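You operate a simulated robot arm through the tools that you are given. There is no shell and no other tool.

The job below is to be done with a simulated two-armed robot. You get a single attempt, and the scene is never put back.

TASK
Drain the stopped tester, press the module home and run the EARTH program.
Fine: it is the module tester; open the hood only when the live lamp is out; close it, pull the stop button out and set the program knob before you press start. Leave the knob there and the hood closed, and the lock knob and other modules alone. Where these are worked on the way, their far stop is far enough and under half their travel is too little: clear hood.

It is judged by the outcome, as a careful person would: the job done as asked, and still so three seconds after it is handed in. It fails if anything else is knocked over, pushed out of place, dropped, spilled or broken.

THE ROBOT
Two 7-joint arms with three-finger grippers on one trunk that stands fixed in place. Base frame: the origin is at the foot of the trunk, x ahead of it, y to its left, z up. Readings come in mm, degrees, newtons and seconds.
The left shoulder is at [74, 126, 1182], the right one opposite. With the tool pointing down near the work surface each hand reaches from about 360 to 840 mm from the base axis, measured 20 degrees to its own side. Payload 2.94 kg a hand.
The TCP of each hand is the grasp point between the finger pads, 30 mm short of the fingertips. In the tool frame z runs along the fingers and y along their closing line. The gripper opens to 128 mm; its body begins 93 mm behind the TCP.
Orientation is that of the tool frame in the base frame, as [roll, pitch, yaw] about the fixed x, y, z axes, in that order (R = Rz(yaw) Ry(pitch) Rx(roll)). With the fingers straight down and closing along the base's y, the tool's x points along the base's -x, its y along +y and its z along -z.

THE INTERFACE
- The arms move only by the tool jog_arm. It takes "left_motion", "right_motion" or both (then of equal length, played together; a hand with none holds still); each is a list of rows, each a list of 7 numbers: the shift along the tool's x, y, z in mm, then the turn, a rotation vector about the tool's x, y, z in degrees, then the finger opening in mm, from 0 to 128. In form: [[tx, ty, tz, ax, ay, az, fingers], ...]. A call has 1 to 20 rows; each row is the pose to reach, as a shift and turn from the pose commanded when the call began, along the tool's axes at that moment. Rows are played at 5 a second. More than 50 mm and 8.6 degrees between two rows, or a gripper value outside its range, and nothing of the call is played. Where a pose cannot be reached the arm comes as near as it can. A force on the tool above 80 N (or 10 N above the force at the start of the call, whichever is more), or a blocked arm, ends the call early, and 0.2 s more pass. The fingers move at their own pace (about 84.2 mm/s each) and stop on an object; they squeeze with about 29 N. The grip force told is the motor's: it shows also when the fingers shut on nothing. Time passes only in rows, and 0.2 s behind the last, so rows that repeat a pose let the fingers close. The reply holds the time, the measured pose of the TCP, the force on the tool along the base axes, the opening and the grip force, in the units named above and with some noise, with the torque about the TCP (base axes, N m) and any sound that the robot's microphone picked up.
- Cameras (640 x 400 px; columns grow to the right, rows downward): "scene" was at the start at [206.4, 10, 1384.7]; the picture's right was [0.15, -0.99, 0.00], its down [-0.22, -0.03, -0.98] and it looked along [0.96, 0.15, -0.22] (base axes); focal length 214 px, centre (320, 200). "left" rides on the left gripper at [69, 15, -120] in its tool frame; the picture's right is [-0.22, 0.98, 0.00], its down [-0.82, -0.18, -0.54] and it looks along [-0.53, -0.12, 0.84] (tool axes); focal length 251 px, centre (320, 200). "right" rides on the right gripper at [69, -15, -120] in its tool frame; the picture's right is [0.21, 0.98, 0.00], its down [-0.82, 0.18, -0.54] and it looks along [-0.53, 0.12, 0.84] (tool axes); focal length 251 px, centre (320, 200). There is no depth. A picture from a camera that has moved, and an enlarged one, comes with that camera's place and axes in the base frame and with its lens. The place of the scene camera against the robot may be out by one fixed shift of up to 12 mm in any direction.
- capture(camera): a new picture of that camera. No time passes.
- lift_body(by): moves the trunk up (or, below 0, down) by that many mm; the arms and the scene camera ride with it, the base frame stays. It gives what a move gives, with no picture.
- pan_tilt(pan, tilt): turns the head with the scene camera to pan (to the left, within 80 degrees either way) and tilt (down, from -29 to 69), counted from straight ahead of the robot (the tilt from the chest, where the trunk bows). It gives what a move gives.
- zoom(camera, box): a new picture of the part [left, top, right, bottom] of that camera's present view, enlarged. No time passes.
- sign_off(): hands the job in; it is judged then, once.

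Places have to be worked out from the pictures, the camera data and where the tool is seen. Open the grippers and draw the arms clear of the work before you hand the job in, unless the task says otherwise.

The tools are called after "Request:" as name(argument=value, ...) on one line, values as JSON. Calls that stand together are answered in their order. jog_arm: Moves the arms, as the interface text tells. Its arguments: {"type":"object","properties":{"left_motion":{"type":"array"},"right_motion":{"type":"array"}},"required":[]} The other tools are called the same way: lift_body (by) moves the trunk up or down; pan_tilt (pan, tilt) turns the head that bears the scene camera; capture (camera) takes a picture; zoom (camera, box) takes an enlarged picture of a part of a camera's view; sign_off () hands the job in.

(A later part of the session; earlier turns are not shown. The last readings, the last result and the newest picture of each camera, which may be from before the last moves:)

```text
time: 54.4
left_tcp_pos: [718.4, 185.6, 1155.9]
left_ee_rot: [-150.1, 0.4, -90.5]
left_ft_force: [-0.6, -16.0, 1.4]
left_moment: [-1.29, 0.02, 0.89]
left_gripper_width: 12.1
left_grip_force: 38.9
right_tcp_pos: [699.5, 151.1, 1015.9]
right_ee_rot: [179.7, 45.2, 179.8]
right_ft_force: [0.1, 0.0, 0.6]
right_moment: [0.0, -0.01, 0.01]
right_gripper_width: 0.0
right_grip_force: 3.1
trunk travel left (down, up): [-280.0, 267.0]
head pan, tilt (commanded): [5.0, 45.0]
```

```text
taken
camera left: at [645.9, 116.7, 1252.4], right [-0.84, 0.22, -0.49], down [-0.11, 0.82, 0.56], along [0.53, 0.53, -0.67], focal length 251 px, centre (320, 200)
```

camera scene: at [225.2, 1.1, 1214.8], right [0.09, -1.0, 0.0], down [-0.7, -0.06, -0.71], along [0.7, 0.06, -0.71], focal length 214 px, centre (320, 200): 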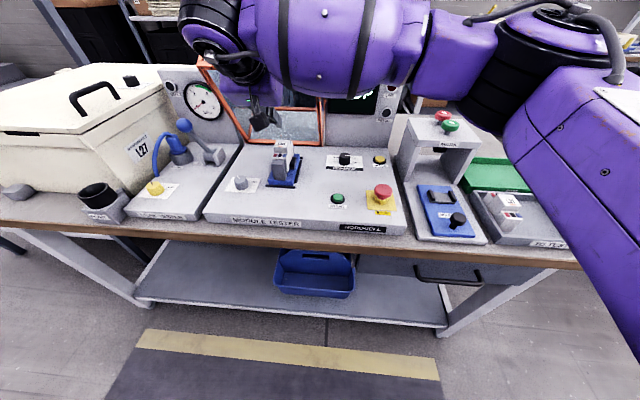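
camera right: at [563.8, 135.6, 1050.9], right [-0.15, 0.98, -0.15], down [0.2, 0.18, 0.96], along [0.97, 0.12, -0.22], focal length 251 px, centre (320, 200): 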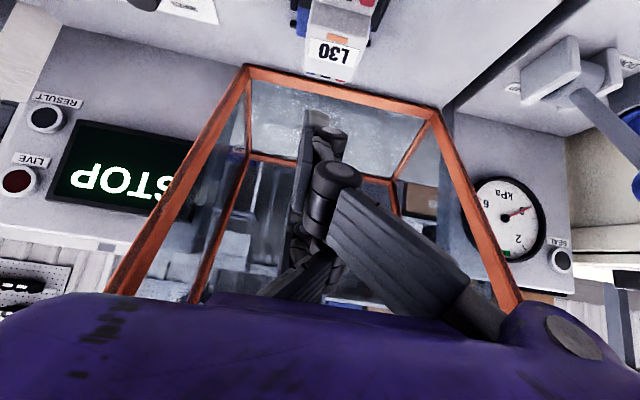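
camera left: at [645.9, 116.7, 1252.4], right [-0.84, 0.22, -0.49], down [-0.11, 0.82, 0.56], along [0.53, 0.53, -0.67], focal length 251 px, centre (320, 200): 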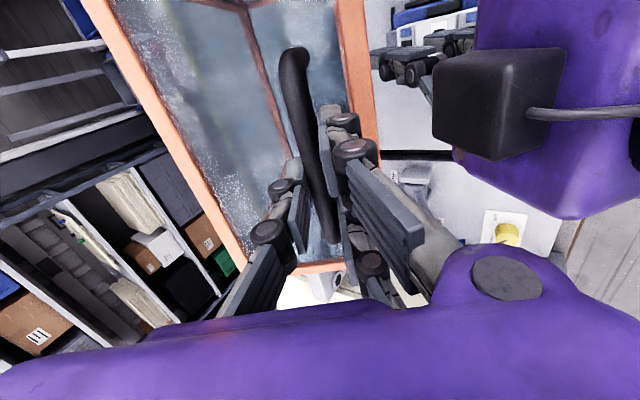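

The near fingertip is at about (697, 143, 972), right above the label. I descend 36 mm straight down.

Request:
jog_arm(right_motion=[[9, 0.5, 9, 0, 0, 0, 0], [18, 1, 18, 0, 0, 0, 0], [25.5, 1, 25.5, 0, 0, 0, 0]])

Request:
zoom(camera="right", box=[240, 0, 420, 130])

Request:
zoom(camera="left", box=[340, 0, 500, 100])

```text
time: 55.2
left_tcp_pos: [718.9, 184.7, 1155.9]
left_ee_rot: [-150.0, 0.5, -90.4]
left_ft_force: [-0.1, -14.7, 2.1]
left_moment: [-1.44, -0.04, 0.8]
left_gripper_width: 12.2
left_grip_force: 39.0
right_tcp_pos: [697.5, 150.3, 979.3]
right_ee_rot: [179.8, 45.0, 179.8]
right_ft_force: [-0.6, -0.7, -0.1]
right_moment: [0.01, -0.01, 0.01]
right_gripper_width: 0.1
right_grip_force: 3.2
trunk travel left (down, up): [-280.0, 267.0]
head pan, tilt (commanded): [5.0, 45.0]
```

```text
3.08 times, centred on (330, 65) of right
camera zoom: at [563.7, 136.1, 1012.8], right [-0.15, 0.98, -0.15], down [0.2, 0.18, 0.96], along [0.97, 0.12, -0.22], focal length 774 px, centre (289, 615)
```

zoom: 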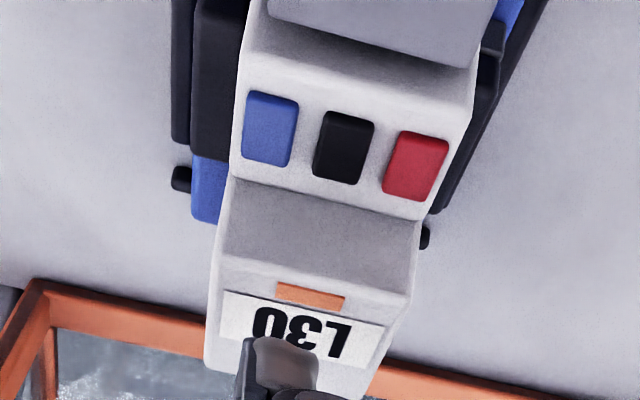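

```text
4.00 times, centred on (420, 50) of left
camera zoom: at [645.9, 116.6, 1252.3], right [-0.84, 0.22, -0.49], down [-0.11, 0.82, 0.57], along [0.53, 0.53, -0.67], focal length 1006 px, centre (-80, 800)
```

zoom: 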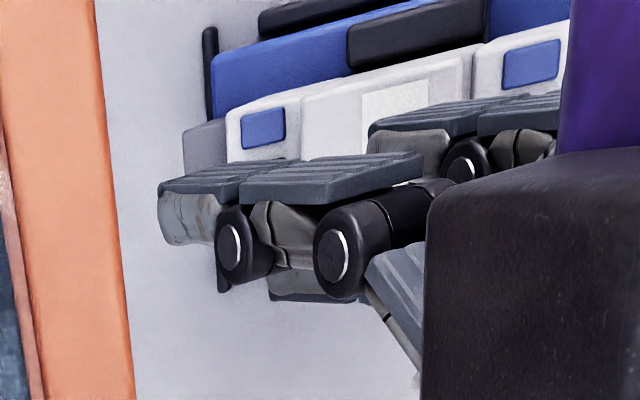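

The tip is ~7 mm above the top, about 5 mm forward of label centre once down. I shift 4 mm ahead and go down 9 mm in small steps.

Request:
jog_arm(right_motion=[[-1.4, 1.5, 4.2, 0, 0, 0, 0], [0.7, 1.5, 6.3, 0, 0, 0, 0], [2.1, 1.5, 7.8, 0, 0, 0, 0], [3.6, 1.5, 9.2, 0, 0, 0, 0]])

Request:
zoom(camera="right", box=[240, 0, 420, 130])

```text
time: 56.2
left_tcp_pos: [717.6, 185.6, 1155.1]
left_ee_rot: [-149.9, 0.6, -90.4]
left_ft_force: [0.0, -14.9, 2.1]
left_moment: [-0.8, -0.01, 1.19]
left_gripper_width: 11.9
left_grip_force: 39.0
right_tcp_pos: [701.3, 154.2, 968.5]
right_ee_rot: [179.7, 44.9, 179.8]
right_ft_force: [0.4, -0.4, -0.9]
right_moment: [0.0, 0.0, 0.01]
right_gripper_width: 0.1
right_grip_force: 3.1
trunk travel left (down, up): [-280.0, 267.0]
head pan, tilt (commanded): [5.0, 45.0]
```

```text
3.08 times, centred on (330, 65) of right
camera zoom: at [567.0, 139.0, 1003.7], right [-0.15, 0.98, -0.15], down [0.2, 0.18, 0.96], along [0.97, 0.12, -0.22], focal length 774 px, centre (289, 615)
```

zoom: 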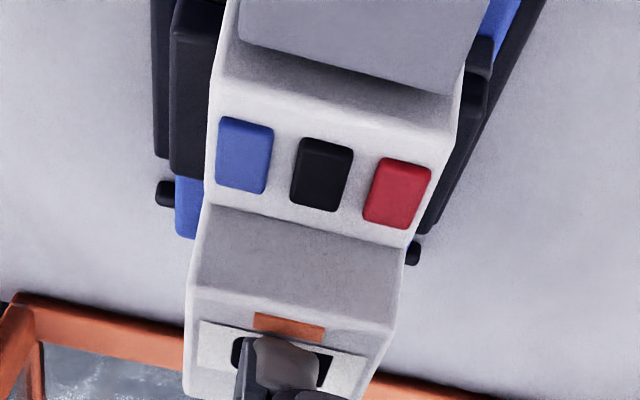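

Not touching yet, but the tip is now centred over the label. I keep going down 6 mm more.

Request:
jog_arm(right_motion=[[1.4, 0, 1.4, 0, 0, 0, 0], [2.8, 0, 2.8, 0, 0, 0, 0], [4.2, 0, 4.2, 0, 0, 0, 0]])

Request:
zoom(camera="right", box=[240, 0, 420, 130])

```text
time: 57.0
left_tcp_pos: [718.6, 185.8, 1155.8]
left_ee_rot: [-150.0, 0.6, -90.5]
left_ft_force: [-1.0, -13.9, 0.5]
left_moment: [-0.71, 0.06, 1.23]
left_gripper_width: 12.1
left_grip_force: 39.0
right_tcp_pos: [700.8, 152.5, 963.0]
right_ee_rot: [179.9, 45.0, 179.9]
right_ft_force: [-1.6, -0.1, 2.5]
right_moment: [-0.03, 0.08, -0.01]
right_gripper_width: 0.3
right_grip_force: 2.9
trunk travel left (down, up): [-280.0, 267.0]
head pan, tilt (commanded): [5.0, 45.0]
```

```text
3.08 times, centred on (330, 65) of right
camera zoom: at [566.8, 138.0, 996.0], right [-0.15, 0.98, -0.15], down [0.2, 0.18, 0.96], along [0.97, 0.12, -0.22], focal length 774 px, centre (289, 615)
```

zoom: 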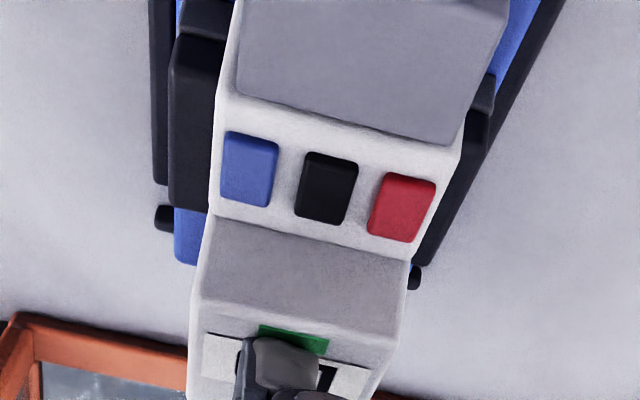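

Contact: the orange flag on the module turned green at light force. I press a further 4 mm to be sure it bottoms out.

Request:
jog_arm(right_motion=[[0.7, 0, 0.7, 0, 0, 0, 0], [1.4, 0, 1.4, 0, 0, 0, 0], [2.1, 0, 2.1, 0, 0, 0, 0], [2.8, 0, 2.8, 0, 0, 0, 0], [2.8, 0, 2.8, 0, 0, 0, 0]])

Request:
zoom(camera="right", box=[240, 0, 420, 130])

```text
time: 58.2
left_tcp_pos: [717.3, 185.4, 1156.1]
left_ee_rot: [-149.9, 0.5, -90.4]
left_ft_force: [3.9, -14.3, -10.4]
left_moment: [-1.3, 0.01, 0.84]
left_gripper_width: 12.2
left_grip_force: 39.0
right_tcp_pos: [702.4, 153.9, 961.3]
right_ee_rot: [179.6, 45.2, 179.8]
right_ft_force: [-5.7, -1.1, 23.1]
right_moment: [-0.28, 0.5, 0.05]
right_gripper_width: 0.0
right_grip_force: 2.7
trunk travel left (down, up): [-280.0, 267.0]
head pan, tilt (commanded): [5.0, 45.0]
```

```text
3.08 times, centred on (330, 65) of right
camera zoom: at [567.9, 138.7, 994.9], right [-0.15, 0.98, -0.15], down [0.19, 0.18, 0.96], along [0.97, 0.12, -0.22], focal length 774 px, centre (289, 615)
```

zoom: 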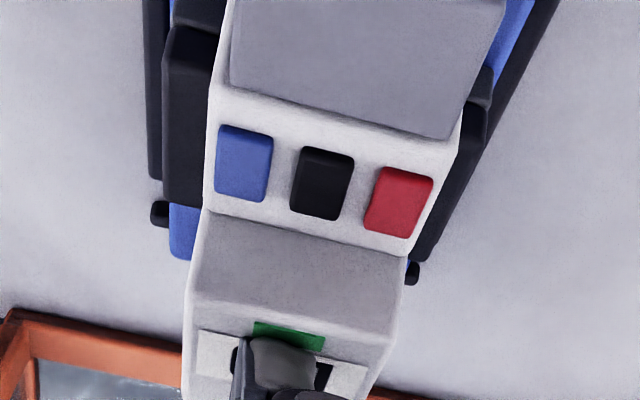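

Force rises to 23 N with no more travel and the flag is green, so the module is home. I lift off and check that the flag stays green.

Request:
jog_arm(right_motion=[[-7, 0, -7, 0, 0, 0, 0], [-20, 0, -20, 0, 0, 0, 0], [-40, 0, -40, 0, 0, 0, 0]])

Request:
zoom(camera="right", box=[240, 0, 420, 130])

Request:
capture(camera="scene")

```text
time: 59.0
left_tcp_pos: [719.0, 187.3, 1156.6]
left_ee_rot: [-149.9, 0.5, -90.4]
left_ft_force: [-0.4, -12.6, 0.6]
left_moment: [-0.48, 0.06, 1.34]
left_gripper_width: 12.3
left_grip_force: 38.8
right_tcp_pos: [701.3, 153.6, 1015.2]
right_ee_rot: [179.9, 44.9, 179.9]
right_ft_force: [-0.2, -0.1, 0.3]
right_moment: [-0.02, 0.0, 0.01]
right_gripper_width: 0.0
right_grip_force: 3.0
trunk travel left (down, up): [-280.0, 267.0]
head pan, tilt (commanded): [5.0, 45.0]
```

```text
3.08 times, centred on (330, 65) of right
camera zoom: at [566.7, 138.6, 1049.8], right [-0.15, 0.98, -0.15], down [0.2, 0.18, 0.96], along [0.97, 0.12, -0.22], focal length 774 px, centre (289, 615)
```

zoom: 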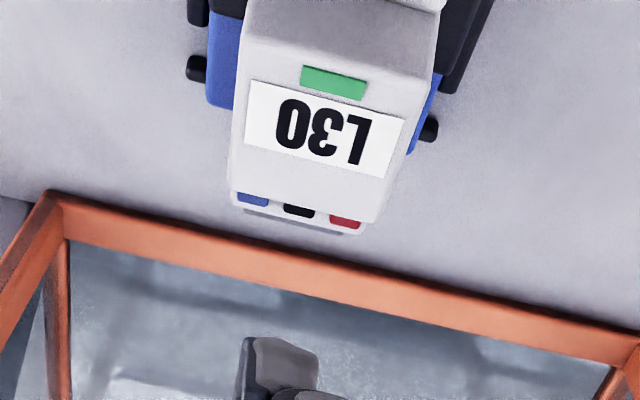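

```text
taken
camera scene: at [225.3, 1.2, 1214.8], right [0.09, -1.0, 0.0], down [-0.7, -0.06, -0.71], along [0.7, 0.06, -0.71], focal length 214 px, centre (320, 200)
```

scene: 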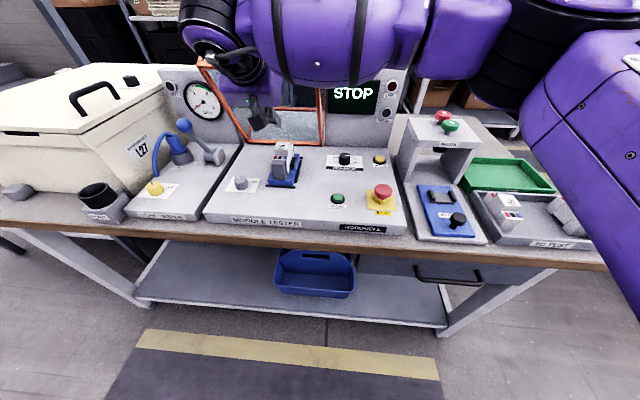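

The flag stays green, so the module is seated. I withdraw the right hand to the right side and turn it back to pointing straight down.

Request:
jog_arm(right_motion=[[8, -30, -14, 0, 0, 0, 0], [17, -68, -28, 0, 0, 0, 0], [26, -106, -42, 0, 6, 0, 0], [36, -144, -58, 0, 13, 0, 0], [46, -182, -75, 0, 21, 0, 0], [56, -220, -92, 0, 29, 0, 0], [66, -256, -108, 0, 37, 0, 0], [75, -293, -124, 0, 45, 0, 0], [75, -293, -124, 0, 45, 0, 0]])

Request:
capture(camera="scene")

```text
time: 61.0
left_tcp_pos: [718.6, 185.8, 1155.9]
left_ee_rot: [-150.1, 0.6, -90.4]
left_ft_force: [-1.3, -11.9, 2.0]
left_moment: [-0.45, 0.01, 1.41]
left_gripper_width: 11.9
left_grip_force: 39.6
right_tcp_pos: [561.0, -139.2, 1050.3]
right_ee_rot: [179.9, -0.2, -179.9]
right_ft_force: [-0.3, 0.0, 0.0]
right_moment: [0.0, -0.02, -0.02]
right_gripper_width: 0.2
right_grip_force: 2.5
trunk travel left (down, up): [-280.0, 267.0]
head pan, tilt (commanded): [5.0, 45.0]
```

```text
taken
camera scene: at [225.1, 1.1, 1214.9], right [0.09, -1.0, 0.0], down [-0.7, -0.06, -0.71], along [0.7, 0.06, -0.71], focal length 214 px, centre (320, 200)
```

scene: 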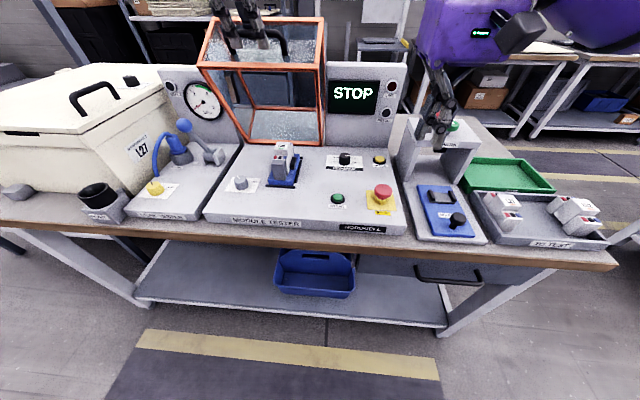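

Now I close the hood with the left hand by reversing the arc, first down to about 35°.

Request:
jog_arm(left_motion=[[4.5, 31, -7.1, 0, 0, 0, 0], [4.8, 58.2, -8.4, 0, 0, 0, 0], [5, 85.4, -7.4, 0, 0, 0, 0], [5.2, 112.5, -4, 0, 0, 0, 0], [5.4, 139.1, 1.8, 0, 0, 0, 0], [5.6, 165.1, 9.8, 0, 0, 0, 0]])

Request:
capture(camera="scene")

```text
time: 62.4
left_tcp_pos: [583.0, 184.8, 1063.7]
left_ee_rot: [-150.2, 0.4, -90.4]
left_ft_force: [4.1, 13.0, -4.8]
left_moment: [-0.45, 0.05, 0.35]
left_gripper_width: 12.0
left_grip_force: 38.6
right_tcp_pos: [562.2, -136.0, 1049.1]
right_ee_rot: [-179.9, -0.1, -180.0]
right_ft_force: [-0.2, 0.8, 0.6]
right_moment: [-0.03, 0.0, -0.03]
right_gripper_width: 0.1
right_grip_force: 3.2
trunk travel left (down, up): [-280.0, 267.0]
head pan, tilt (commanded): [5.0, 45.0]
```

```text
taken
camera scene: at [226.4, 5.0, 1214.6], right [0.09, -1.0, 0.0], down [-0.7, -0.06, -0.71], along [0.7, 0.06, -0.71], focal length 214 px, centre (320, 200)
```

scene: 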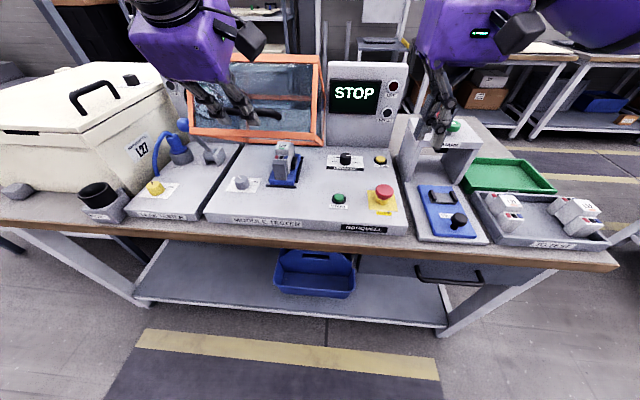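

Forces are moderate (13 N sideways since the grip slid a little along the bar); I relax y by 2 mm and continue closing to about 5°.

Request:
jog_arm(left_motion=[[-1.5, 25.3, 10.3, 0, 0, 0, 0], [-2, 49.5, 22.7, 0, 0, 0, 0], [-2, 72.6, 37.3, 0, 0, 0, 0], [-2, 94.3, 53.7, 0, 0, 0, 0], [-2, 114.4, 72, 0, 0, 0, 0], [-2, 133, 92, 0, 0, 0, 0]])

Request:
capture(camera="scene")

```text
time: 63.8
left_tcp_pos: [509.6, 185.4, 915.9]
left_ee_rot: [-150.1, 0.4, -90.6]
left_ft_force: [-2.0, 1.9, -1.7]
left_moment: [0.12, 0.2, 0.13]
left_gripper_width: 12.3
left_grip_force: 39.1
right_tcp_pos: [562.3, -136.4, 1050.2]
right_ee_rot: [180.0, 0.0, 180.0]
right_ft_force: [0.0, 0.2, -0.3]
right_moment: [0.03, 0.0, 0.01]
right_gripper_width: 0.0
right_grip_force: 2.6
trunk travel left (down, up): [-280.0, 267.0]
head pan, tilt (commanded): [5.0, 45.0]
```

```text
taken
camera scene: at [225.6, 3.4, 1214.7], right [0.09, -1.0, 0.0], down [-0.7, -0.06, -0.71], along [0.7, 0.06, -0.71], focal length 214 px, centre (320, 200)
```

scene: 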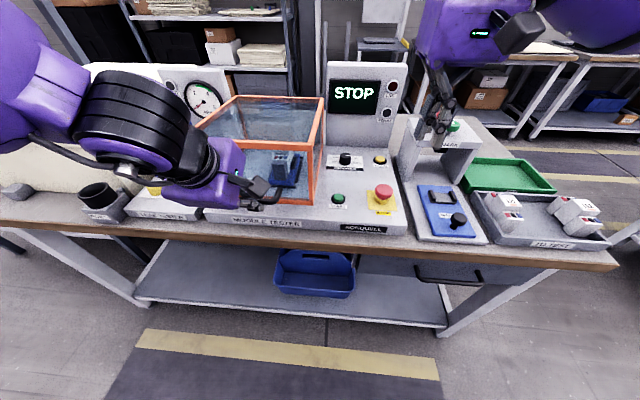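

Nearly closed. I lower the last 24 mm gently until contact.

Request:
jog_arm(left_motion=[[0, 5.5, 6.5, 0, 0, 0, 0], [0, 10.3, 12.7, 0, 0, 0, 0], [0, 14, 17.6, 0, 0, 0, 0], [0, 16.7, 21.5, 0, 0, 0, 0], [0, 16.7, 21.5, 0, 0, 0, 0]])

Request:
zoom(camera="scene", box=[180, 90, 340, 240])

```text
time: 65.0
left_tcp_pos: [505.6, 184.9, 893.6]
left_ee_rot: [-149.6, 0.4, -90.5]
left_ft_force: [-18.0, -9.5, 18.9]
left_moment: [-0.53, 0.09, -0.08]
left_gripper_width: 12.0
left_grip_force: 38.7
right_tcp_pos: [559.1, -139.4, 1051.4]
right_ee_rot: [179.9, 0.2, -180.0]
right_ft_force: [0.3, -0.1, -0.1]
right_moment: [-0.01, 0.0, -0.02]
right_gripper_width: 0.0
right_grip_force: 3.2
trunk travel left (down, up): [-280.0, 267.0]
head pan, tilt (commanded): [5.0, 45.0]
```

```text
2.67 times, centred on (260, 165) of scene
camera zoom: at [222.1, 1.7, 1215.6], right [0.09, -1.0, 0.0], down [-0.7, -0.06, -0.71], along [0.71, 0.06, -0.71], focal length 572 px, centre (480, 293)
```

zoom: 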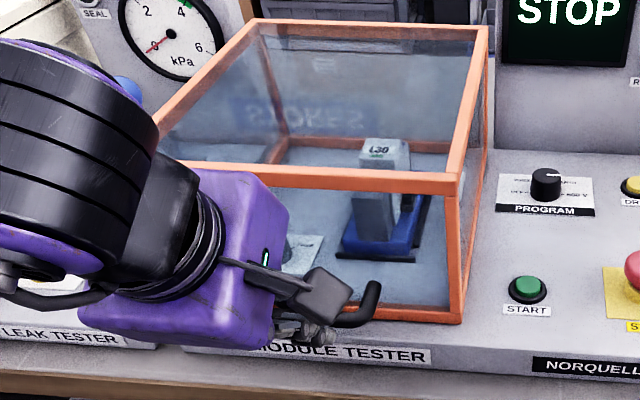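

The hood is closed (upward contact 19 N, picture shows it fully down). I open the fingers to 28 mm and back out along the fingers.

Request:
jog_arm(left_motion=[[0, 0, 0, 0, 0, 0, 20], [0, 0, 0, 0, 0, 0, 28], [0, 0, 0, 0, 0, 0, 28], [0, 0, -10, 0, 0, 0, 28], [0, 0, -30, 0, 0, 0, 28], [0, 0, -55, 0, 0, 0, 28], [0, 0, -80, 0, 0, 0, 28]])

Request:
capture(camera="left")

Request:
zoom(camera="scene", box=[180, 90, 340, 240])

```text
time: 66.6
left_tcp_pos: [469.3, 187.5, 958.9]
left_ee_rot: [-150.1, 0.5, -90.2]
left_ft_force: [-0.3, -0.1, 1.5]
left_moment: [0.02, -0.01, 0.0]
left_gripper_width: 28.0
left_grip_force: 0.0
right_tcp_pos: [561.1, -136.4, 1050.5]
right_ee_rot: [-179.9, 0.0, 179.9]
right_ft_force: [-0.4, 0.6, -0.9]
right_moment: [0.0, 0.0, 0.01]
right_gripper_width: 0.0
right_grip_force: 3.1
trunk travel left (down, up): [-280.0, 267.0]
head pan, tilt (commanded): [5.0, 45.0]
```

```text
taken
camera left: at [396.1, 120.5, 1055.0], right [-0.85, 0.22, -0.48], down [-0.11, 0.82, 0.57], along [0.52, 0.53, -0.67], focal length 251 px, centre (320, 200)
```

left: 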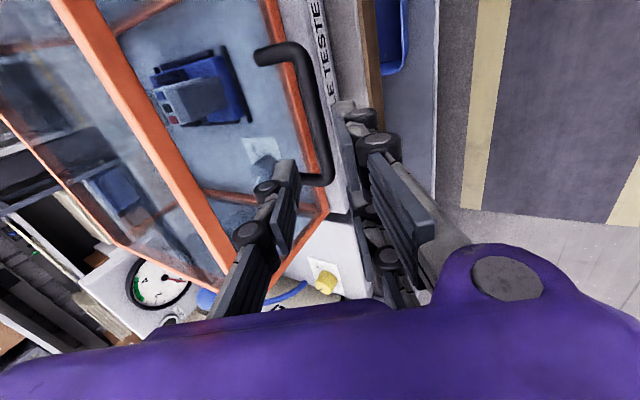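

```text
2.67 times, centred on (260, 165) of scene
camera zoom: at [225.1, 3.2, 1214.8], right [0.09, -1.0, 0.0], down [-0.7, -0.06, -0.71], along [0.7, 0.06, -0.71], focal length 572 px, centre (480, 293)
```

zoom: 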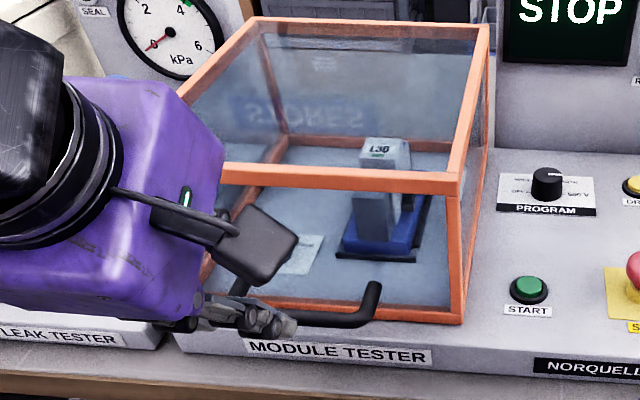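

The hood is closed. Next is the STOP button: I back the left hand off further, and zoom the scene camera onto the STOP button and the program knob.

Request:
jog_arm(left_motion=[[-10, 0, -25, 0, 0, 0, 40], [-20, 0, -50, 0, 0, 0, 40], [-30, 0, -75, 0, 0, 0, 40]], right_motion=[[0, 0, 0, 0, 0, 0, 30], [0, 0, 0, 0, 0, 0, 60], [0, 0, 0, 0, 0, 0, 90]])

Request:
zoom(camera="scene", box=[350, 170, 414, 220])

Request:
zoom(camera="scene", box=[315, 140, 379, 190])

Request:
capture(camera="right")

```text
time: 67.4
left_tcp_pos: [433.0, 216.8, 1024.7]
left_ee_rot: [-150.1, 0.4, -90.5]
left_ft_force: [0.2, 0.2, -0.1]
left_moment: [0.01, -0.04, -0.01]
left_gripper_width: 40.1
left_grip_force: 0.0
left hand out of reach, approached as far as the arm can: row 1, 2
right_tcp_pos: [561.5, -137.1, 1051.5]
right_ee_rot: [180.0, 0.0, 179.9]
right_ft_force: [-0.4, 0.2, -1.0]
right_moment: [-0.04, 0.0, 0.01]
right_gripper_width: 77.3
right_grip_force: 0.0
trunk travel left (down, up): [-280.0, 267.0]
head pan, tilt (commanded): [5.0, 45.0]
```

```text
8.00 times, centred on (382, 195) of scene
camera zoom: at [225.0, 3.5, 1214.9], right [0.09, -1.0, 0.0], down [-0.7, -0.06, -0.71], along [0.7, 0.06, -0.71], focal length 1716 px, centre (-176, 240)
```

zoom: 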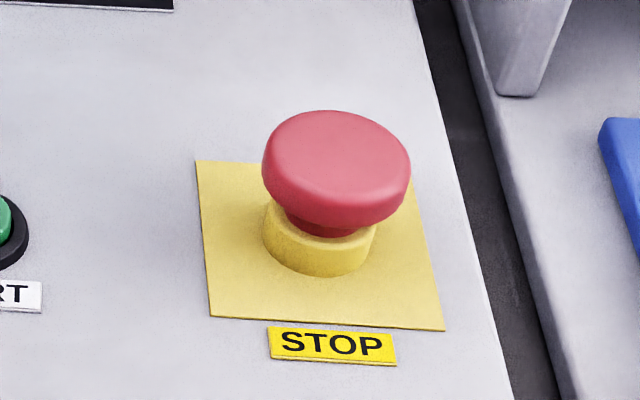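

```text
8.00 times, centred on (347, 165) of scene
camera zoom: at [225.0, 3.5, 1214.9], right [0.09, -1.0, 0.0], down [-0.7, -0.06, -0.71], along [0.7, 0.06, -0.71], focal length 1716 px, centre (104, 480)
```

zoom: 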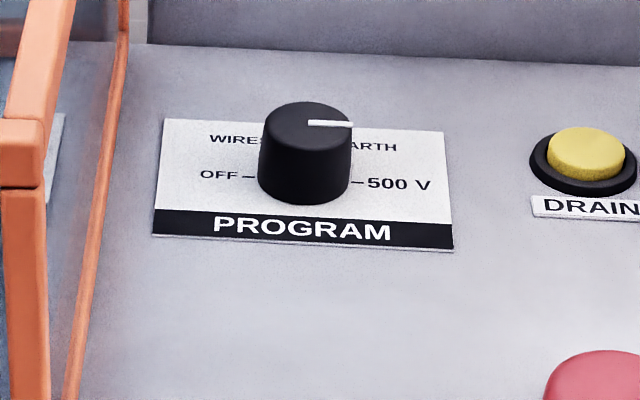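

```text
taken
camera right: at [492.1, -151.4, 1168.8], right [-0.21, 0.98, 0.0], down [0.82, 0.18, 0.54], along [0.53, 0.12, -0.84], focal length 251 px, centre (320, 200)
```

right: 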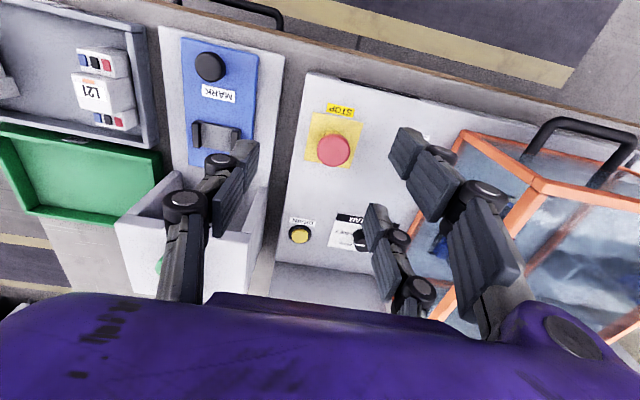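

The STOP mushroom cap is about 43 mm wide over a 33 mm collar; PROGRAM's pointer needs to go to EARTH. I zoom with the right camera to get STOP's exact centre.

Request:
zoom(camera="right", box=[280, 100, 400, 200])

Request:
zoom(camera="right", box=[280, 190, 400, 280])

```text
4.00 times, centred on (340, 150) of right
camera zoom: at [492.1, -151.4, 1168.8], right [-0.21, 0.98, 0.0], down [0.82, 0.18, 0.54], along [0.53, 0.12, -0.84], focal length 1006 px, centre (240, 400)
```

zoom: 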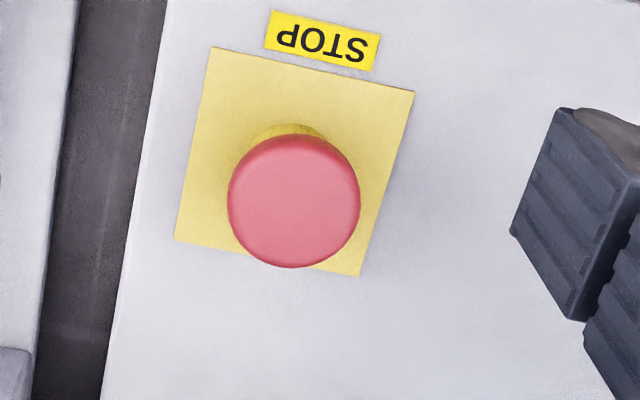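

```text
4.44 times, centred on (340, 235) of right
camera zoom: at [492.1, -151.4, 1168.8], right [-0.21, 0.98, 0.0], down [0.82, 0.18, 0.54], along [0.53, 0.12, -0.84], focal length 1118 px, centre (231, 44)
```

zoom: 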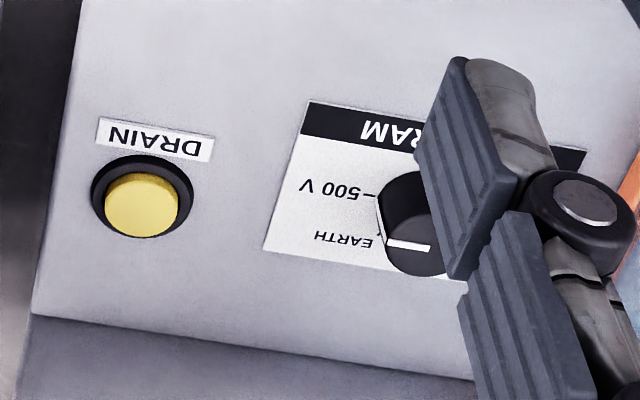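

STOP's centre is about (605.5, -109). I go above it with the tool straight down, opening 52, offset so the thumb and two fingers meet the cap evenly.

Request:
jog_arm(right_motion=[[-15, 8, 20, 0, 0, 0, 60], [-30, 16, 50, 0, 0, 0, 52], [-44.4, 22.6, 85, 0, 0, 0, 52], [-44.4, 22.6, 120, 0, 0, 0, 52], [-44.4, 22.6, 120, 0, 0, 0, 52]])

Request:
capture(camera="right")

Request:
zoom(camera="scene", box=[340, 150, 436, 225])

```text
time: 68.6
left_tcp_pos: [434.4, 215.8, 1025.2]
left_ee_rot: [-150.1, 0.3, -90.4]
left_ft_force: [-0.2, 0.6, 0.2]
left_moment: [-0.01, 0.02, -0.03]
left_gripper_width: 39.6
left_grip_force: 0.0
right_tcp_pos: [605.3, -112.7, 930.0]
right_ee_rot: [179.9, 0.0, 180.0]
right_ft_force: [0.2, -0.3, -0.5]
right_moment: [-0.04, 0.0, -0.01]
right_gripper_width: 51.8
right_grip_force: 0.1
trunk travel left (down, up): [-280.0, 267.0]
head pan, tilt (commanded): [5.0, 45.0]
```

```text
taken
camera right: at [535.5, -127.6, 1047.8], right [-0.21, 0.98, 0.0], down [0.82, 0.18, 0.54], along [0.53, 0.12, -0.84], focal length 251 px, centre (320, 200)
```

right: 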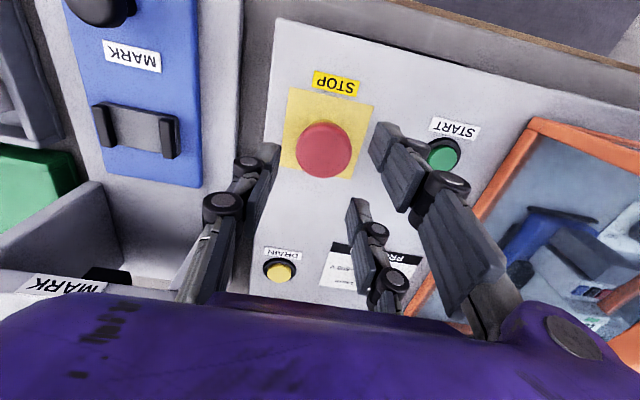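

```text
5.33 times, centred on (388, 188) of scene
camera zoom: at [225.3, 3.4, 1214.8], right [0.09, -1.0, 0.0], down [-0.7, -0.06, -0.71], along [0.7, 0.06, -0.71], focal length 1144 px, centre (-43, 267)
```

zoom: 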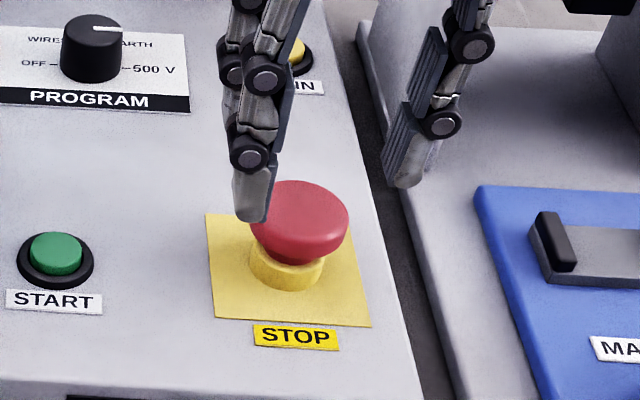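

Alignment looks right (cap at (605, -110)). I descend to grasp height in steps.

Request:
jog_arm(right_motion=[[0, -1.5, 16, 0, 0, 0, 52], [0, -1.5, 32, 0, 0, 0, 52], [0, -1.5, 44, 0, 0, 0, 52], [0, -1.5, 50, 0, 0, 0, 52]])

Request:
capture(camera="right")

Request:
zoom(camera="scene", box=[340, 150, 436, 225])

```text
time: 69.6
left_tcp_pos: [434.1, 215.7, 1024.5]
left_ee_rot: [-150.0, 0.4, -90.4]
left_ft_force: [-0.3, -0.2, -0.3]
left_moment: [0.0, -0.03, -0.02]
left_gripper_width: 40.0
left_grip_force: 0.1
right_tcp_pos: [605.8, -115.7, 879.4]
right_ee_rot: [-179.9, 0.0, 180.0]
right_ft_force: [0.1, 0.8, 0.4]
right_moment: [0.01, 0.02, 0.0]
right_gripper_width: 52.1
right_grip_force: 0.1
trunk travel left (down, up): [-280.0, 267.0]
head pan, tilt (commanded): [5.0, 45.0]
```

```text
taken
camera right: at [535.6, -130.5, 997.8], right [-0.21, 0.98, 0.0], down [0.82, 0.18, 0.54], along [0.53, 0.12, -0.84], focal length 251 px, centre (320, 200)
```

right: 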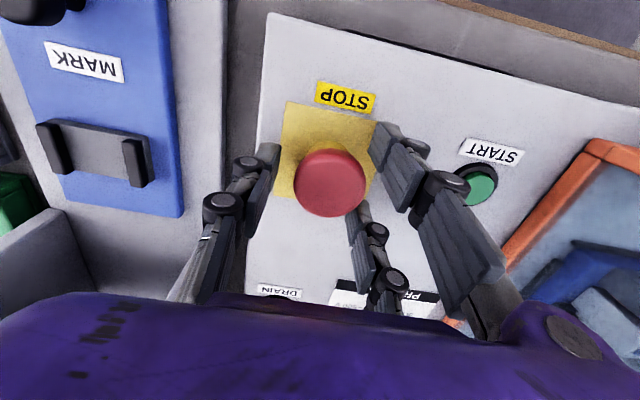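

```text
5.33 times, centred on (388, 188) of scene
camera zoom: at [225.4, 3.1, 1214.8], right [0.09, -1.0, 0.0], down [-0.7, -0.06, -0.71], along [0.7, 0.06, -0.71], focal length 1144 px, centre (-43, 267)
```

zoom: 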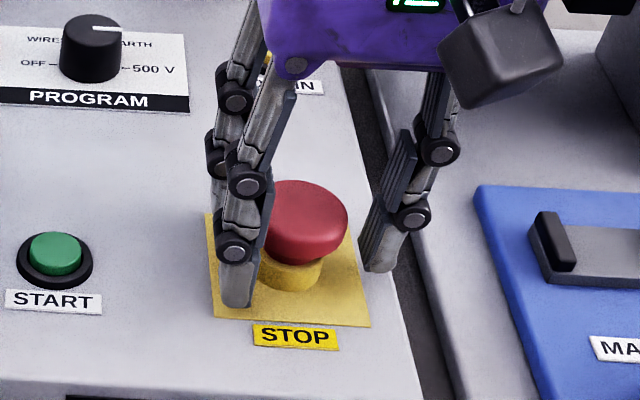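

The fingers surround the cap. I close them on it.

Request:
jog_arm(right_motion=[[0, 0, 0, 0, 0, 0, 40], [0, 0, 0, 0, 0, 0, 25], [0, 0, 0, 0, 0, 0, 10], [0, 0, 0, 0, 0, 0, 0], [0, 0, 0, 0, 0, 0, 0]])

Request:
capture(camera="right")

Request:
zoom(camera="scene", box=[340, 150, 436, 225])

```text
time: 70.8
left_tcp_pos: [434.8, 216.7, 1025.5]
left_ee_rot: [-150.1, 0.3, -90.3]
left_ft_force: [0.2, -0.5, -0.5]
left_moment: [0.0, 0.02, 0.03]
left_gripper_width: 40.0
left_grip_force: 0.0
right_tcp_pos: [605.0, -115.4, 879.3]
right_ee_rot: [-180.0, 0.0, -180.0]
right_ft_force: [-0.4, 5.8, -2.4]
right_moment: [0.16, -0.04, 0.04]
right_gripper_width: 29.5
right_grip_force: 44.8
trunk travel left (down, up): [-280.0, 267.0]
head pan, tilt (commanded): [5.0, 45.0]
```

```text
taken
camera right: at [535.7, -129.7, 997.9], right [-0.21, 0.98, 0.0], down [0.82, 0.18, 0.54], along [0.53, 0.12, -0.84], focal length 251 px, centre (320, 200)
```

right: 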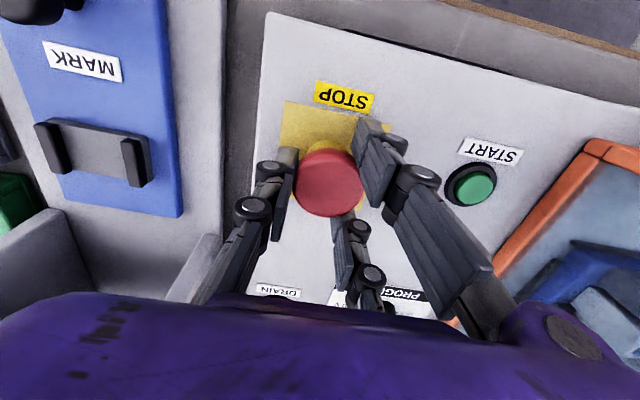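

```text
5.33 times, centred on (388, 188) of scene
camera zoom: at [225.6, 3.7, 1214.7], right [0.09, -1.0, 0.0], down [-0.7, -0.06, -0.71], along [0.7, 0.06, -0.71], focal length 1144 px, centre (-43, 267)
```

zoom: 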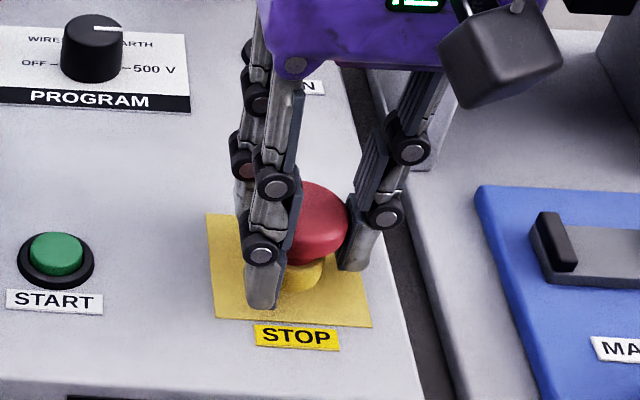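

Gripped firmly at 29.5 mm width. I pull straight up in small steps.

Request:
jog_arm(right_motion=[[0, 0, -3, 0, 0, 0, 0], [0, 0, -6, 0, 0, 0, 0], [0, 0, -9, 0, 0, 0, 0], [0, 0, -11, 0, 0, 0, 0]])

Request:
zoom(camera="scene", box=[316, 70, 444, 225])

```text
time: 71.8
left_tcp_pos: [435.3, 216.5, 1024.4]
left_ee_rot: [-150.3, 0.4, -90.4]
left_ft_force: [-0.1, -0.6, -0.3]
left_moment: [0.0, 0.03, -0.01]
left_gripper_width: 40.0
left_grip_force: 0.1
right_tcp_pos: [606.2, -115.6, 887.3]
right_ee_rot: [-180.0, -0.2, 180.0]
right_ft_force: [-3.6, 11.7, -23.4]
right_moment: [0.03, -0.54, 0.07]
right_gripper_width: 29.8
right_grip_force: 45.0
trunk travel left (down, up): [-280.0, 267.0]
head pan, tilt (commanded): [5.0, 45.0]
heard: click
```

```text
2.58 times, centred on (380, 148) of scene
camera zoom: at [226.8, 4.0, 1214.3], right [0.09, -1.0, 0.0], down [-0.71, -0.06, -0.71], along [0.7, 0.06, -0.71], focal length 554 px, centre (165, 336)
```

zoom: 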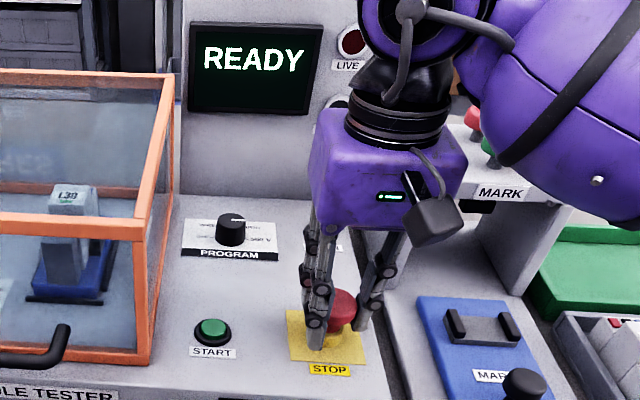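

A click was heard and the display reads READY: STOP is out. I open the fingers and lift straight up.

Request:
jog_arm(right_motion=[[0, 0, 1.5, 0, 0, 0, 0], [0, 0, 1.5, 0, 0, 0, 30], [0, 0, 1.5, 0, 0, 0, 56], [0, 0, 1.5, 0, 0, 0, 56], [0, 0, -30, 0, 0, 0, 56], [0, 0, -70, 0, 0, 0, 56], [0, 0, -110, 0, 0, 0, 56]])

Request:
capture(camera="scene")

Request:
zoom(camera="scene", box=[310, 70, 420, 225])

```text
time: 73.4
left_tcp_pos: [433.8, 214.9, 1025.5]
left_ee_rot: [-150.1, 0.3, -90.3]
left_ft_force: [0.0, -0.2, -0.8]
left_moment: [-0.04, -0.02, 0.01]
left_gripper_width: 39.7
left_grip_force: 0.0
right_tcp_pos: [601.6, -118.4, 1004.0]
right_ee_rot: [180.0, 0.0, 180.0]
right_ft_force: [-0.4, 0.5, 1.4]
right_moment: [-0.07, -0.01, -0.01]
right_gripper_width: 56.3
right_grip_force: 0.1
trunk travel left (down, up): [-280.0, 267.0]
head pan, tilt (commanded): [5.0, 45.0]
```

```text
taken
camera scene: at [224.6, 3.4, 1214.9], right [0.09, -1.0, 0.0], down [-0.7, -0.06, -0.71], along [0.7, 0.06, -0.71], focal length 214 px, centre (320, 200)
```

scene: 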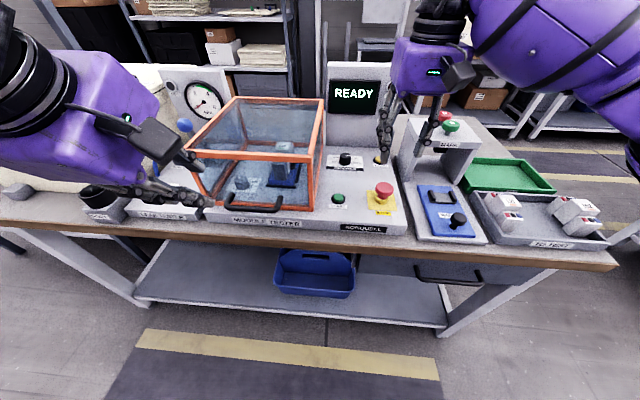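

```text
2.58 times, centred on (365, 148) of scene
camera zoom: at [224.6, 3.4, 1214.9], right [0.09, -1.0, 0.0], down [-0.7, -0.06, -0.71], along [0.7, 0.06, -0.71], focal length 554 px, centre (204, 336)
```

zoom: 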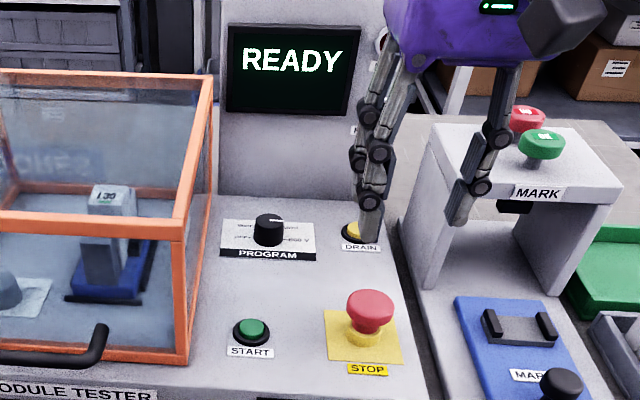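

STOP is up and the display reads READY. Now I position the right camera for a clear top view of the PROGRAM knob, fingers wide open and above hood height.

Request:
jog_arm(right_motion=[[0, 0, -40, 0, 0, 0, 80], [-4, 32, -60, 0, 0, 0, 128], [-8, 65, -60, 0, 0, 0, 128], [-8, 65, -60, 0, 0, 0, 128]])

Request:
capture(camera="right")

Request:
zoom(camera="right", box=[280, 160, 376, 220])

```text
time: 74.4
left_tcp_pos: [434.1, 215.2, 1025.4]
left_ee_rot: [-150.2, 0.4, -90.5]
left_ft_force: [-0.5, -0.2, 0.5]
left_moment: [-0.01, 0.03, 0.01]
left_gripper_width: 40.0
left_grip_force: 0.1
right_tcp_pos: [611.9, -53.2, 1060.1]
right_ee_rot: [180.0, 0.0, 180.0]
right_ft_force: [0.4, -1.2, -0.2]
right_moment: [0.01, -0.03, 0.01]
right_gripper_width: 127.8
right_grip_force: 0.0
trunk travel left (down, up): [-280.0, 267.0]
head pan, tilt (commanded): [5.0, 45.0]
```

```text
taken
camera right: at [542.4, -67.2, 1178.6], right [-0.21, 0.98, 0.0], down [0.82, 0.18, 0.54], along [0.53, 0.12, -0.84], focal length 251 px, centre (320, 200)
```

right: 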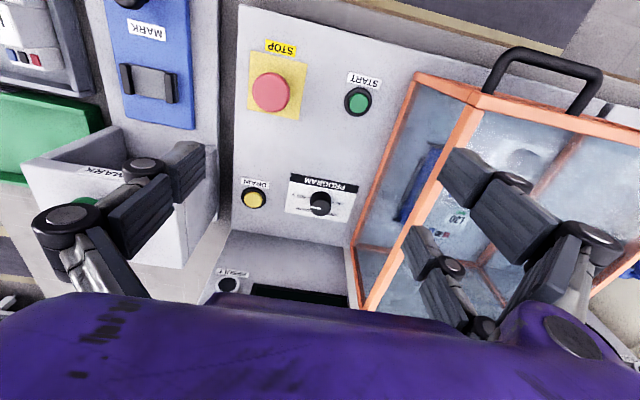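

```text
6.67 times, centred on (328, 190) of right
camera zoom: at [542.4, -67.2, 1178.6], right [-0.21, 0.98, 0.0], down [0.82, 0.18, 0.54], along [0.53, 0.12, -0.84], focal length 1676 px, centre (267, 267)
```

zoom: 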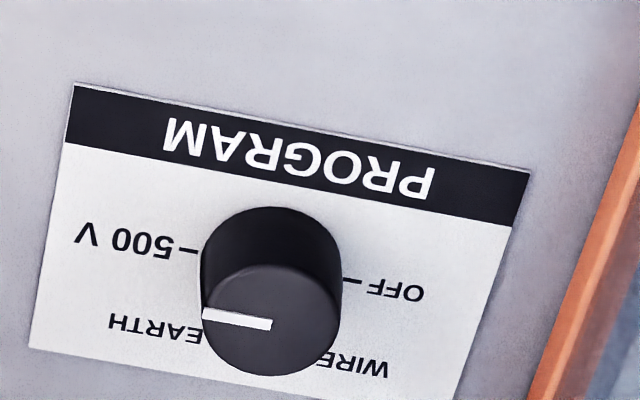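

The pointer is at 500 V and EARTH lies about 60° counter-clockwise (seen from above) from it; the knob is ~33 mm wide at about (761.6, -18.2), top z≈856. I plan to grip it between thumb and the near finger with a 20° tilt, and move to hover above it.

Request:
jog_arm(right_motion=[[-30, 7, 0, 0, -4, 0, 80], [-62, 14, 10, 0, -8, 0, 44], [-94, 21, 20, 0, -12, 0, 44], [-125, 28, 35, 0, -16, 0, 44], [-156, 35, 50, 0, -20, 0, 44], [-156, 35, 50, 0, -20, 0, 44]])

Request:
capture(camera="right")

Request:
capture(camera="scene")

```text
time: 75.8
left_tcp_pos: [434.2, 216.9, 1026.2]
left_ee_rot: [-150.2, 0.4, -90.4]
left_ft_force: [-1.2, 0.4, 0.1]
left_moment: [-0.02, 0.01, -0.02]
left_gripper_width: 40.1
left_grip_force: 0.0
right_tcp_pos: [771.7, -16.9, 1009.6]
right_ee_rot: [180.0, 20.2, 180.0]
right_ft_force: [0.2, 0.1, -0.9]
right_moment: [-0.01, -0.03, -0.03]
right_gripper_width: 44.1
right_grip_force: 0.0
trunk travel left (down, up): [-280.0, 267.0]
head pan, tilt (commanded): [5.0, 45.0]
```

```text
taken
camera right: at [664.4, -32.0, 1096.6], right [-0.2, 0.98, -0.07], down [0.59, 0.18, 0.79], along [0.78, 0.12, -0.61], focal length 251 px, centre (320, 200)
```

right: 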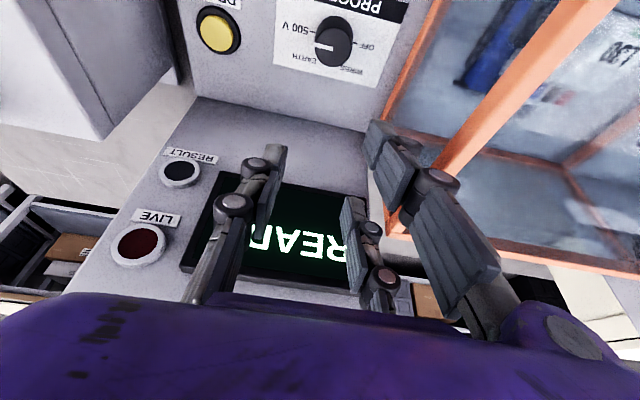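

```text
taken
camera scene: at [224.9, 2.8, 1214.9], right [0.09, -1.0, 0.0], down [-0.7, -0.06, -0.71], along [0.7, 0.06, -0.71], focal length 214 px, centre (320, 200)
```

scene: 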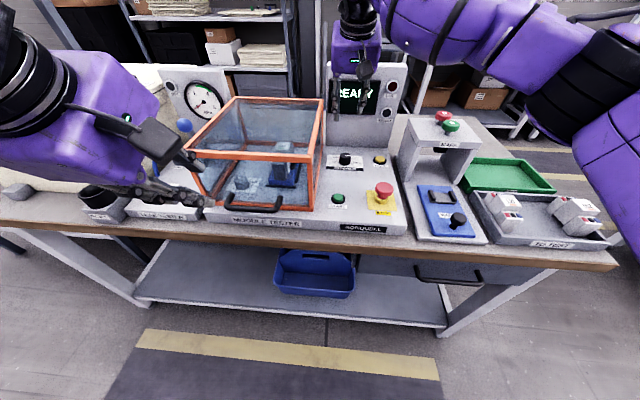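

I zoom in on the knob from this closer viewpoint to see the tick marks and refine its centre.

Request:
zoom(camera="right", box=[264, 0, 408, 90])

```text
4.44 times, centred on (336, 45) of right
camera zoom: at [664.4, -32.0, 1096.6], right [-0.2, 0.98, -0.07], down [0.59, 0.18, 0.79], along [0.78, 0.12, -0.61], focal length 1118 px, centre (249, 889)
```

zoom: 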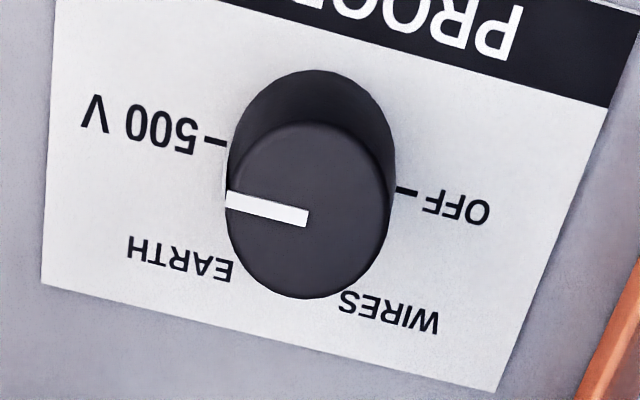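

The labels are 500 V, EARTH, WIRES, OFF with 60° spacing; the knob's centre relative to the hand needs a −6 mm x and −2 mm y correction. I descend to just above the knob.

Request:
jog_arm(right_motion=[[12, -1, 28, 0, 0, 0, 44], [24, -1.8, 56, 0, 0, 0, 44], [36, -1.8, 84, 0, 0, 0, 44], [45.7, -1.8, 108.9, 0, 0, 0, 44], [45.7, -1.8, 108.9, 0, 0, 0, 44]])

Request:
capture(camera="right")

Request:
zoom(camera="scene", box=[300, 110, 396, 185])

```text
time: 77.0
left_tcp_pos: [432.3, 216.0, 1026.5]
left_ee_rot: [-150.2, 0.3, -90.5]
left_ft_force: [-0.9, -0.7, 0.3]
left_moment: [-0.03, -0.01, -0.02]
left_gripper_width: 40.0
left_grip_force: 0.1
right_tcp_pos: [761.7, -19.2, 891.4]
right_ee_rot: [180.0, 20.0, -180.0]
right_ft_force: [0.0, 0.1, 1.4]
right_moment: [0.0, 0.0, 0.0]
right_gripper_width: 44.0
right_grip_force: 0.2
trunk travel left (down, up): [-280.0, 267.0]
head pan, tilt (commanded): [5.0, 45.0]
```

```text
taken
camera right: at [654.6, -33.5, 978.9], right [-0.2, 0.98, -0.07], down [0.59, 0.18, 0.79], along [0.78, 0.12, -0.61], focal length 251 px, centre (320, 200)
```

right: 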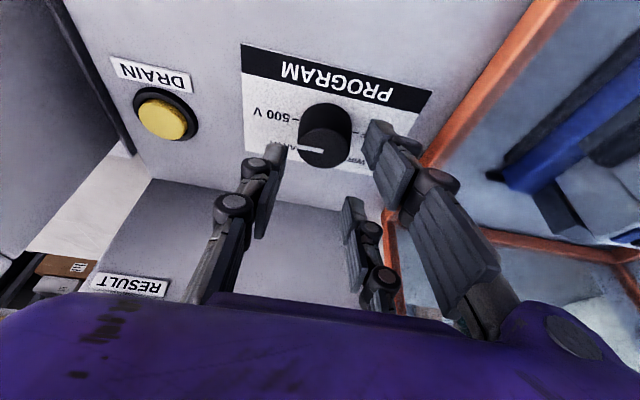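

```text
5.33 times, centred on (348, 148) of scene
camera zoom: at [225.1, 3.1, 1214.9], right [0.09, -1.0, 0.0], down [-0.7, -0.06, -0.71], along [0.7, 0.06, -0.71], focal length 1144 px, centre (171, 480)
```

zoom: 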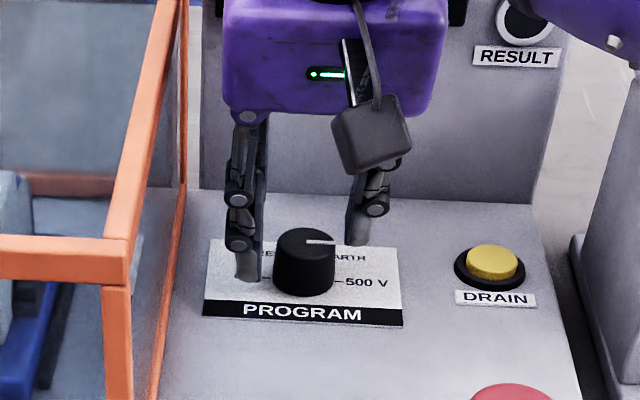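

I zoom in to check the knob's position between thumb and near finger.

Request:
zoom(camera="right", box=[230, 80, 430, 220])

```text
2.86 times, centred on (330, 150) of right
camera zoom: at [654.6, -33.5, 978.9], right [-0.2, 0.98, -0.07], down [0.59, 0.18, 0.79], along [0.78, 0.12, -0.61], focal length 718 px, centre (291, 343)
```

zoom: 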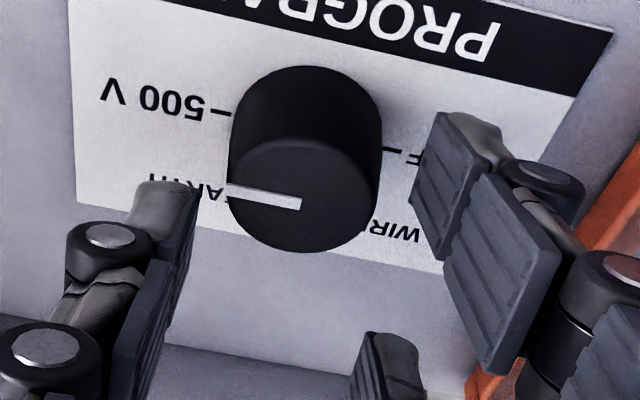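

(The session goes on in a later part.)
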